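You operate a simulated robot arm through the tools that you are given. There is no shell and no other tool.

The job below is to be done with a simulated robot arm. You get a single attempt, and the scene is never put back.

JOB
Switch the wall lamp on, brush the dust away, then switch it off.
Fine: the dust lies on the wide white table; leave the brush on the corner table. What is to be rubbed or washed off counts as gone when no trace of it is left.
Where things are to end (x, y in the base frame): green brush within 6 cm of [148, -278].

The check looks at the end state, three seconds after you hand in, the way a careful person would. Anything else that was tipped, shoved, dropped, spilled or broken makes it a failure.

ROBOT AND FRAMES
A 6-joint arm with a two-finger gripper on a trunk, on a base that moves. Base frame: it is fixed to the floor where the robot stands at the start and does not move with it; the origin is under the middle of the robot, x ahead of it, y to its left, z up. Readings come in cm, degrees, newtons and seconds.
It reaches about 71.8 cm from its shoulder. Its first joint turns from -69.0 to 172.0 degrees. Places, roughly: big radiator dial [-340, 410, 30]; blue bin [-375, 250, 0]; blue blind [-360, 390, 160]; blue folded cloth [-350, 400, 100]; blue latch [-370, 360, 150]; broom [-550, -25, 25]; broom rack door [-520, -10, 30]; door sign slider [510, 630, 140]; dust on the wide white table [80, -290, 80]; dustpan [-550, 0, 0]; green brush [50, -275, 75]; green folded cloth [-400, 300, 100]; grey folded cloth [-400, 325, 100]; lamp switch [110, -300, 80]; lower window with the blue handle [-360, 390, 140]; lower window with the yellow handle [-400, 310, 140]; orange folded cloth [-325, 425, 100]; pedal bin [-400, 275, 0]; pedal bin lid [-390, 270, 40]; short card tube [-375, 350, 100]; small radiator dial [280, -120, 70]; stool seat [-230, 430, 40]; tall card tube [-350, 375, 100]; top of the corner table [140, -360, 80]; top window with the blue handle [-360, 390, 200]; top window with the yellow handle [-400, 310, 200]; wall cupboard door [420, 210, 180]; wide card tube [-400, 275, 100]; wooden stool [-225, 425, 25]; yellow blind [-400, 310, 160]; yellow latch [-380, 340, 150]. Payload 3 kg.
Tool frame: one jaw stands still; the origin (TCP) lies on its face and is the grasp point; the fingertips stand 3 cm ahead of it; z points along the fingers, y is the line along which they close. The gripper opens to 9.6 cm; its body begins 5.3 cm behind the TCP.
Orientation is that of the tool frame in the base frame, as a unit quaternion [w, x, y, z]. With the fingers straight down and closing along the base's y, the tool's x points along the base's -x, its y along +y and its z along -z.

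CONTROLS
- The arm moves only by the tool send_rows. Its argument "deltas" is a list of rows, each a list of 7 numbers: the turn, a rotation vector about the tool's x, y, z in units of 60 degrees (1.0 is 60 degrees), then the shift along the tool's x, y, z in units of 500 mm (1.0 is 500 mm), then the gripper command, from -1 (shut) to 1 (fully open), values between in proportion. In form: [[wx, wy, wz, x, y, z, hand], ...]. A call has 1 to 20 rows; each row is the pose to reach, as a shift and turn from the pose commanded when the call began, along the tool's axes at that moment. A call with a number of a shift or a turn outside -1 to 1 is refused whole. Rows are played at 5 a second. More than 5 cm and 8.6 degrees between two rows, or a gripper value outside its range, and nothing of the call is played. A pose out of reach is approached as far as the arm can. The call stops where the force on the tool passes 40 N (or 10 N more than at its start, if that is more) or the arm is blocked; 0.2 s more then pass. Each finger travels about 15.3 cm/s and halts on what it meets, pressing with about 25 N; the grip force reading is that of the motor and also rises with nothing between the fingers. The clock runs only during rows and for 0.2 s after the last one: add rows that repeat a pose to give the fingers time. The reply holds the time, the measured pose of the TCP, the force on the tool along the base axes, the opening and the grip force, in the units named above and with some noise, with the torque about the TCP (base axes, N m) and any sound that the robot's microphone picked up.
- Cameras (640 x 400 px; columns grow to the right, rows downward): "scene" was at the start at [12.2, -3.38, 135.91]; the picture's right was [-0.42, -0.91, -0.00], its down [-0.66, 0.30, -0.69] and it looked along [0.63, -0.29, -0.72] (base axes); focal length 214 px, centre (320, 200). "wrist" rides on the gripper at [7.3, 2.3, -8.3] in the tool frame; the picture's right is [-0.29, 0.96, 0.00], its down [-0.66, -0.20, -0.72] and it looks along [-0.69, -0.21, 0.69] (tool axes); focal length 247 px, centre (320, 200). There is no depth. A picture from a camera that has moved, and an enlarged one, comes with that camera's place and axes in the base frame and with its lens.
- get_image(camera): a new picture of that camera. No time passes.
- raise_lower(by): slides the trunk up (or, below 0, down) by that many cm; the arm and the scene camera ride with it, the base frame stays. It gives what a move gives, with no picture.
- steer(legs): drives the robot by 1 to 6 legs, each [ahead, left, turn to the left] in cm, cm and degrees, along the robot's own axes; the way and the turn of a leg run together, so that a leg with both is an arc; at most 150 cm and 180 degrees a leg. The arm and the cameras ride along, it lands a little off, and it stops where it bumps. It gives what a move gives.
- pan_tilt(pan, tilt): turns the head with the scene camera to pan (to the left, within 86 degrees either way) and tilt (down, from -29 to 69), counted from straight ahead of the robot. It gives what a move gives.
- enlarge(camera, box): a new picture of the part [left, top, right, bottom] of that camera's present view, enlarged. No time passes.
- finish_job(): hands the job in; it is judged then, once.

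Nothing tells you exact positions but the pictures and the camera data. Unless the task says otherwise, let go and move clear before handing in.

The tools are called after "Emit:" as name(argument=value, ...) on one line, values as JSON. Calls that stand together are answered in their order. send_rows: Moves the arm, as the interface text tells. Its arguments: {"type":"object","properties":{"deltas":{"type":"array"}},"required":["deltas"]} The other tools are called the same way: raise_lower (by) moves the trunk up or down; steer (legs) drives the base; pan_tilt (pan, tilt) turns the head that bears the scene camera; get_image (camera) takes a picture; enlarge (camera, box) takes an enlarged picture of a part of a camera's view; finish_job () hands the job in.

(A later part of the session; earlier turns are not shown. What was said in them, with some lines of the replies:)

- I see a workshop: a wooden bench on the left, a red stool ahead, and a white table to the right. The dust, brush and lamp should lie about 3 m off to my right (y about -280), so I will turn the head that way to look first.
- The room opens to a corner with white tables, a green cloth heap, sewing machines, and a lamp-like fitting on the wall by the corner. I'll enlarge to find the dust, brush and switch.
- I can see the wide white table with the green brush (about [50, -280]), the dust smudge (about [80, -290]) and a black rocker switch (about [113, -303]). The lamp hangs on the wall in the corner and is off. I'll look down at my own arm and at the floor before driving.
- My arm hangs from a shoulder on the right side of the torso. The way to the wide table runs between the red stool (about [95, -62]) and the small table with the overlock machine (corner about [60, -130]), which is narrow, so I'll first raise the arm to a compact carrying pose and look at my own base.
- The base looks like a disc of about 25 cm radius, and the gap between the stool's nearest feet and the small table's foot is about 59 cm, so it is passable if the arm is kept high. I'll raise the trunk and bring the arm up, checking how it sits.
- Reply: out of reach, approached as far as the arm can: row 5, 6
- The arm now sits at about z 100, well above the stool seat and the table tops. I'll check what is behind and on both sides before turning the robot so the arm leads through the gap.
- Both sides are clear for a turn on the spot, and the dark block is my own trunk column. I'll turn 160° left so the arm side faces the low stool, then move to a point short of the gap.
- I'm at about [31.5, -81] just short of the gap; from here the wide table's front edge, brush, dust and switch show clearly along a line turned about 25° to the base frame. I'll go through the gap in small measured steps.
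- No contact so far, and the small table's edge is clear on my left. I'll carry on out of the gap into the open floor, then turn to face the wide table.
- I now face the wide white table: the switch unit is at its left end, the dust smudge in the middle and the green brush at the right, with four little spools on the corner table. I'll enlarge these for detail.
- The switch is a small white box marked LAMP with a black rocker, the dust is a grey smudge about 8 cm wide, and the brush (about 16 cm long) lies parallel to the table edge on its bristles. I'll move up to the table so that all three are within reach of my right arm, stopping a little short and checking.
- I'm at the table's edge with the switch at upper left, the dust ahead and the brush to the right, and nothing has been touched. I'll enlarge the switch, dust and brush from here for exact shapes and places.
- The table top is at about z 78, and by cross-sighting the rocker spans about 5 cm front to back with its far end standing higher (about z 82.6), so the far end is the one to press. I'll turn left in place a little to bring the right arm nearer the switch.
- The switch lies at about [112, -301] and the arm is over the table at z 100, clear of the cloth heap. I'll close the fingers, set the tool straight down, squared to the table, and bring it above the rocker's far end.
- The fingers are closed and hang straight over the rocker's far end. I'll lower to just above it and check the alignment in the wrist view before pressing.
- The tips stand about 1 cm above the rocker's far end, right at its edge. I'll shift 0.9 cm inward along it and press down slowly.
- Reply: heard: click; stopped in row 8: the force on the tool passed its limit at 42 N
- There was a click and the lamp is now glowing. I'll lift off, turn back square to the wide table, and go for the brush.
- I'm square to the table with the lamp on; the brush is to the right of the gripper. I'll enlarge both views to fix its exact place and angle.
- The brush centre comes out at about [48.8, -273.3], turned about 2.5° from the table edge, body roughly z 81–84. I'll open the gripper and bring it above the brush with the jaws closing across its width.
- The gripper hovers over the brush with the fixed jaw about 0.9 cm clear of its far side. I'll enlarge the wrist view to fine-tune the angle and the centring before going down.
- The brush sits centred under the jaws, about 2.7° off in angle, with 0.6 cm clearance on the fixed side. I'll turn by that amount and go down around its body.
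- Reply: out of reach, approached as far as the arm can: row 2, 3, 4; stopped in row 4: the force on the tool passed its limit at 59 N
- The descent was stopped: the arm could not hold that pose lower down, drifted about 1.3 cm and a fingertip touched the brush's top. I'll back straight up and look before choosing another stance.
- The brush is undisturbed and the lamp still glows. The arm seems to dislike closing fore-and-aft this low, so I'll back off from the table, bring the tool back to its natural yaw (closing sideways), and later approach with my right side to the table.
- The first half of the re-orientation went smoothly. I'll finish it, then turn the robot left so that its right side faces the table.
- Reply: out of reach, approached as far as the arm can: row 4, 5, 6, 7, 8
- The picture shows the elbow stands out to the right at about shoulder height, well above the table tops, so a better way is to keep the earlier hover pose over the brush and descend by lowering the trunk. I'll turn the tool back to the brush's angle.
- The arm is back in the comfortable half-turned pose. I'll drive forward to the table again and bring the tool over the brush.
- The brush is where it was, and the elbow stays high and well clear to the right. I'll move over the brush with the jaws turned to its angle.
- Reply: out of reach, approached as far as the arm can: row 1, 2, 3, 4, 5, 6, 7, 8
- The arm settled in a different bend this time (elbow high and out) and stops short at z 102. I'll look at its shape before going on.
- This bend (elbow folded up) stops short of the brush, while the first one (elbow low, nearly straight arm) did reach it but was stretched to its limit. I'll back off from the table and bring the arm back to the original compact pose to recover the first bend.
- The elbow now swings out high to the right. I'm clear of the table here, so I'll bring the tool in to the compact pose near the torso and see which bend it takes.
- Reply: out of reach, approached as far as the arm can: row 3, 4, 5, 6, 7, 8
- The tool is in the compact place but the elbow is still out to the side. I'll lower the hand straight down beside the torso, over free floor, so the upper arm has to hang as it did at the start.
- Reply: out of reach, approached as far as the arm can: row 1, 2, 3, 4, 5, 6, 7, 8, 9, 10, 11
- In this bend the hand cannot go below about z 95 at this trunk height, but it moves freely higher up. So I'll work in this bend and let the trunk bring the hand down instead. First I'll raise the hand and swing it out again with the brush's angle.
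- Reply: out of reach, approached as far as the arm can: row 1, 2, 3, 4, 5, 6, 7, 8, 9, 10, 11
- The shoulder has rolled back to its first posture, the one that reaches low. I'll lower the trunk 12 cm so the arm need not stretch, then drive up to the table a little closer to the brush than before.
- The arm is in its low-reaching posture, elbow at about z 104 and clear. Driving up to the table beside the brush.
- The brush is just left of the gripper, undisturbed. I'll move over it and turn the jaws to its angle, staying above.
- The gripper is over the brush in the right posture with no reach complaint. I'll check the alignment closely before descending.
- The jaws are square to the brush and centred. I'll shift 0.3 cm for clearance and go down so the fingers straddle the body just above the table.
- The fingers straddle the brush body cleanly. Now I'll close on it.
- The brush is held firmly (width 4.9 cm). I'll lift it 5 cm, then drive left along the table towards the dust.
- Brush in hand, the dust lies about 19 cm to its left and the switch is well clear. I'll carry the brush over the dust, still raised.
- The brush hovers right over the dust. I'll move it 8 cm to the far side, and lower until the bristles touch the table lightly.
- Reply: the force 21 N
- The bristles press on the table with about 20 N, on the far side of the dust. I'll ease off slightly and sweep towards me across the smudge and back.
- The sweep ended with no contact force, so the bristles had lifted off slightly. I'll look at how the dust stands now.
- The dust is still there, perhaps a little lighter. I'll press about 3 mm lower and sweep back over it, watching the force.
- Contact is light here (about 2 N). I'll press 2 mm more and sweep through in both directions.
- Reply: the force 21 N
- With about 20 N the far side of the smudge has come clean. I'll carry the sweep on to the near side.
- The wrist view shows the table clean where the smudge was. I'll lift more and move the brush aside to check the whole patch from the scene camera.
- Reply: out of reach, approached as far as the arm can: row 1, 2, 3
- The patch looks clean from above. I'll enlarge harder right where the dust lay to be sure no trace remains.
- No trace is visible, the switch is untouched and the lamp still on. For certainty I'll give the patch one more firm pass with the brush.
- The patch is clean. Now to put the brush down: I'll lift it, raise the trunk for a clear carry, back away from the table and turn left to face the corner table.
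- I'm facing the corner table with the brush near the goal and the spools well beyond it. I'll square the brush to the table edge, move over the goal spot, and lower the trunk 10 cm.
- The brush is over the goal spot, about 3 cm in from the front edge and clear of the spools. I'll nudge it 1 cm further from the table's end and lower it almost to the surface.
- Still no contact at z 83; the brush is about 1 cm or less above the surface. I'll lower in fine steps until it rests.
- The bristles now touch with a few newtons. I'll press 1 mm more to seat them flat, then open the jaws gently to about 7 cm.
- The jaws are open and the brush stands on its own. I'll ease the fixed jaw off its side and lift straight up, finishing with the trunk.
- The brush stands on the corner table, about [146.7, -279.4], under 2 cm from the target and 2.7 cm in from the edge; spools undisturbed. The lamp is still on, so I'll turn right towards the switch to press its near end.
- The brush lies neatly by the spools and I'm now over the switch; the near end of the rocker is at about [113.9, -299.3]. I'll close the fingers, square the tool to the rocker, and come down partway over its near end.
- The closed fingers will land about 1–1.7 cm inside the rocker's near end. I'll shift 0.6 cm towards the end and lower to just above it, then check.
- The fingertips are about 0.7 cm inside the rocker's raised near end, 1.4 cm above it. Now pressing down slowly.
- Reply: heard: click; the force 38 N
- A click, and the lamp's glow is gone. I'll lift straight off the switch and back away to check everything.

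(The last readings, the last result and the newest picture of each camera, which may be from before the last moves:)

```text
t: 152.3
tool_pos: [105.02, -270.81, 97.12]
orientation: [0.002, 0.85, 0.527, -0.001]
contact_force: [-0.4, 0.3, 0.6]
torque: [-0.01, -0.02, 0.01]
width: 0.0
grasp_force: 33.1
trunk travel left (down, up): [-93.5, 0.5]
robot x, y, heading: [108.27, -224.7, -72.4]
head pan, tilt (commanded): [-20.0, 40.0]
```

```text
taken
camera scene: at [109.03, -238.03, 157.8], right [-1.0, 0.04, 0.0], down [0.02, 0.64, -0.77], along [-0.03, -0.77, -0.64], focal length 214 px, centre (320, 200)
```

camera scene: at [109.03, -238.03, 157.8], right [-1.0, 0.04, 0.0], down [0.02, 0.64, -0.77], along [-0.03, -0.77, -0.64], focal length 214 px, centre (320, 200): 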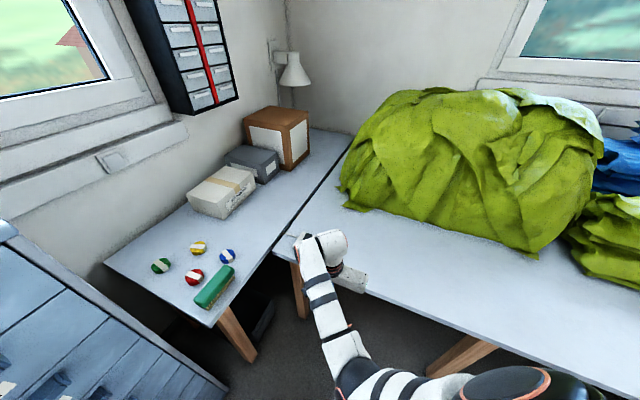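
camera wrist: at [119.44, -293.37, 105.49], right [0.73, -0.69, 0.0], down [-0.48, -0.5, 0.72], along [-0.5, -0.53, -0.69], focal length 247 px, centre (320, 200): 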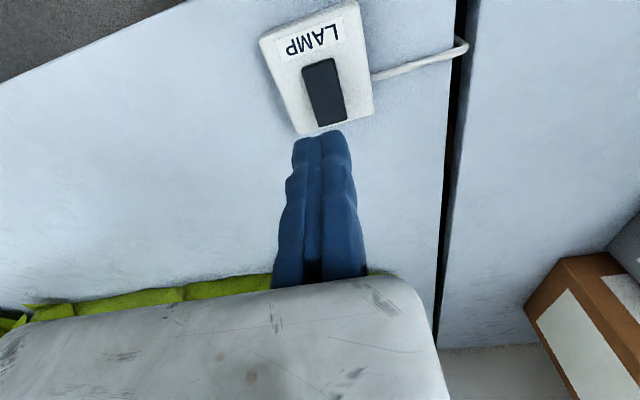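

The lamp is off and the wide table is clean. I'll enlarge to confirm the brush's place, the switch and the cleaned patch.

Emit:
enlarge(camera="scene", box=[130, 220, 290, 330])

Emit:
enlarge(camera="scene", box=[340, 200, 560, 340])

Emit:
enlarge(camera="scene", box=[230, 20, 350, 110])

```text
3.64 times, centred on (210, 275) of scene
camera zoom: at [109.03, -238.03, 157.8], right [-1.0, 0.04, 0.0], down [0.02, 0.64, -0.77], along [-0.03, -0.77, -0.64], focal length 780 px, centre (720, -73)
```

zoom: 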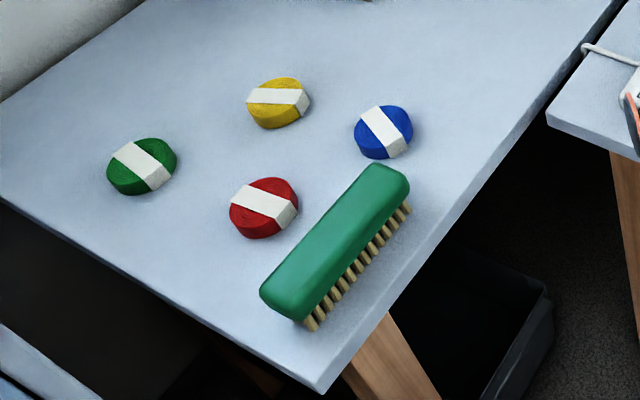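

```text
2.86 times, centred on (450, 270) of scene
camera zoom: at [109.03, -238.03, 157.8], right [-1.0, 0.04, 0.0], down [0.02, 0.64, -0.77], along [-0.03, -0.77, -0.64], focal length 613 px, centre (-51, 0)
```

zoom: 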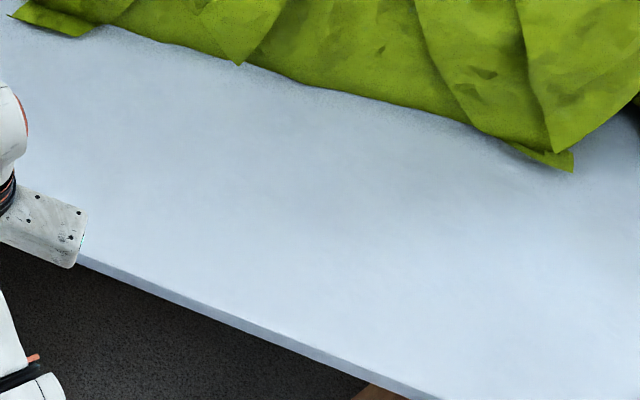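

```text
4.44 times, centred on (290, 65) of scene
camera zoom: at [109.03, -238.03, 157.8], right [-1.0, 0.04, 0.0], down [0.02, 0.64, -0.77], along [-0.03, -0.77, -0.64], focal length 953 px, centre (453, 800)
```

zoom: 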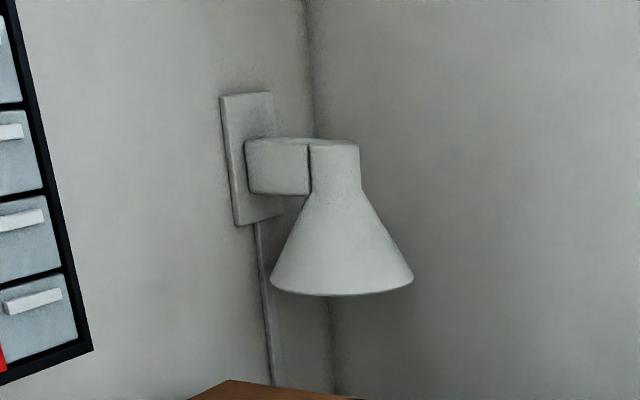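

The lamp is off, the wide table shows no trace of dust, the switch box is where it was, and the brush stands on its bristles on the corner table about 2–3 cm from [148, -278]. The gripper is empty and clear of everything, so I'm handing the job in.

Emit:
finish_job()

```text
The job is handed in.
```

The job is done and handed in.

- **Lamp:** I switched it on before brushing and off at the end. The switch clicked each time, and the last view shows the lamp dark.
- **Dust:** I swept the patch on the wide white table several times. Close-up views show no trace left.
- **Brush:** It stands on its bristles on the corner table at about [146, -279], roughly 2 to 3 cm from the target and about 2.7 cm in from the table edge.
- **Surroundings:** The only unplanned contact was a fingertip touching the top of the brush on my first attempt to pick it up. It stayed where it was. I saw no sign that anything else was moved; the spools and switch box look undisturbed. The gripper is empty and clear.
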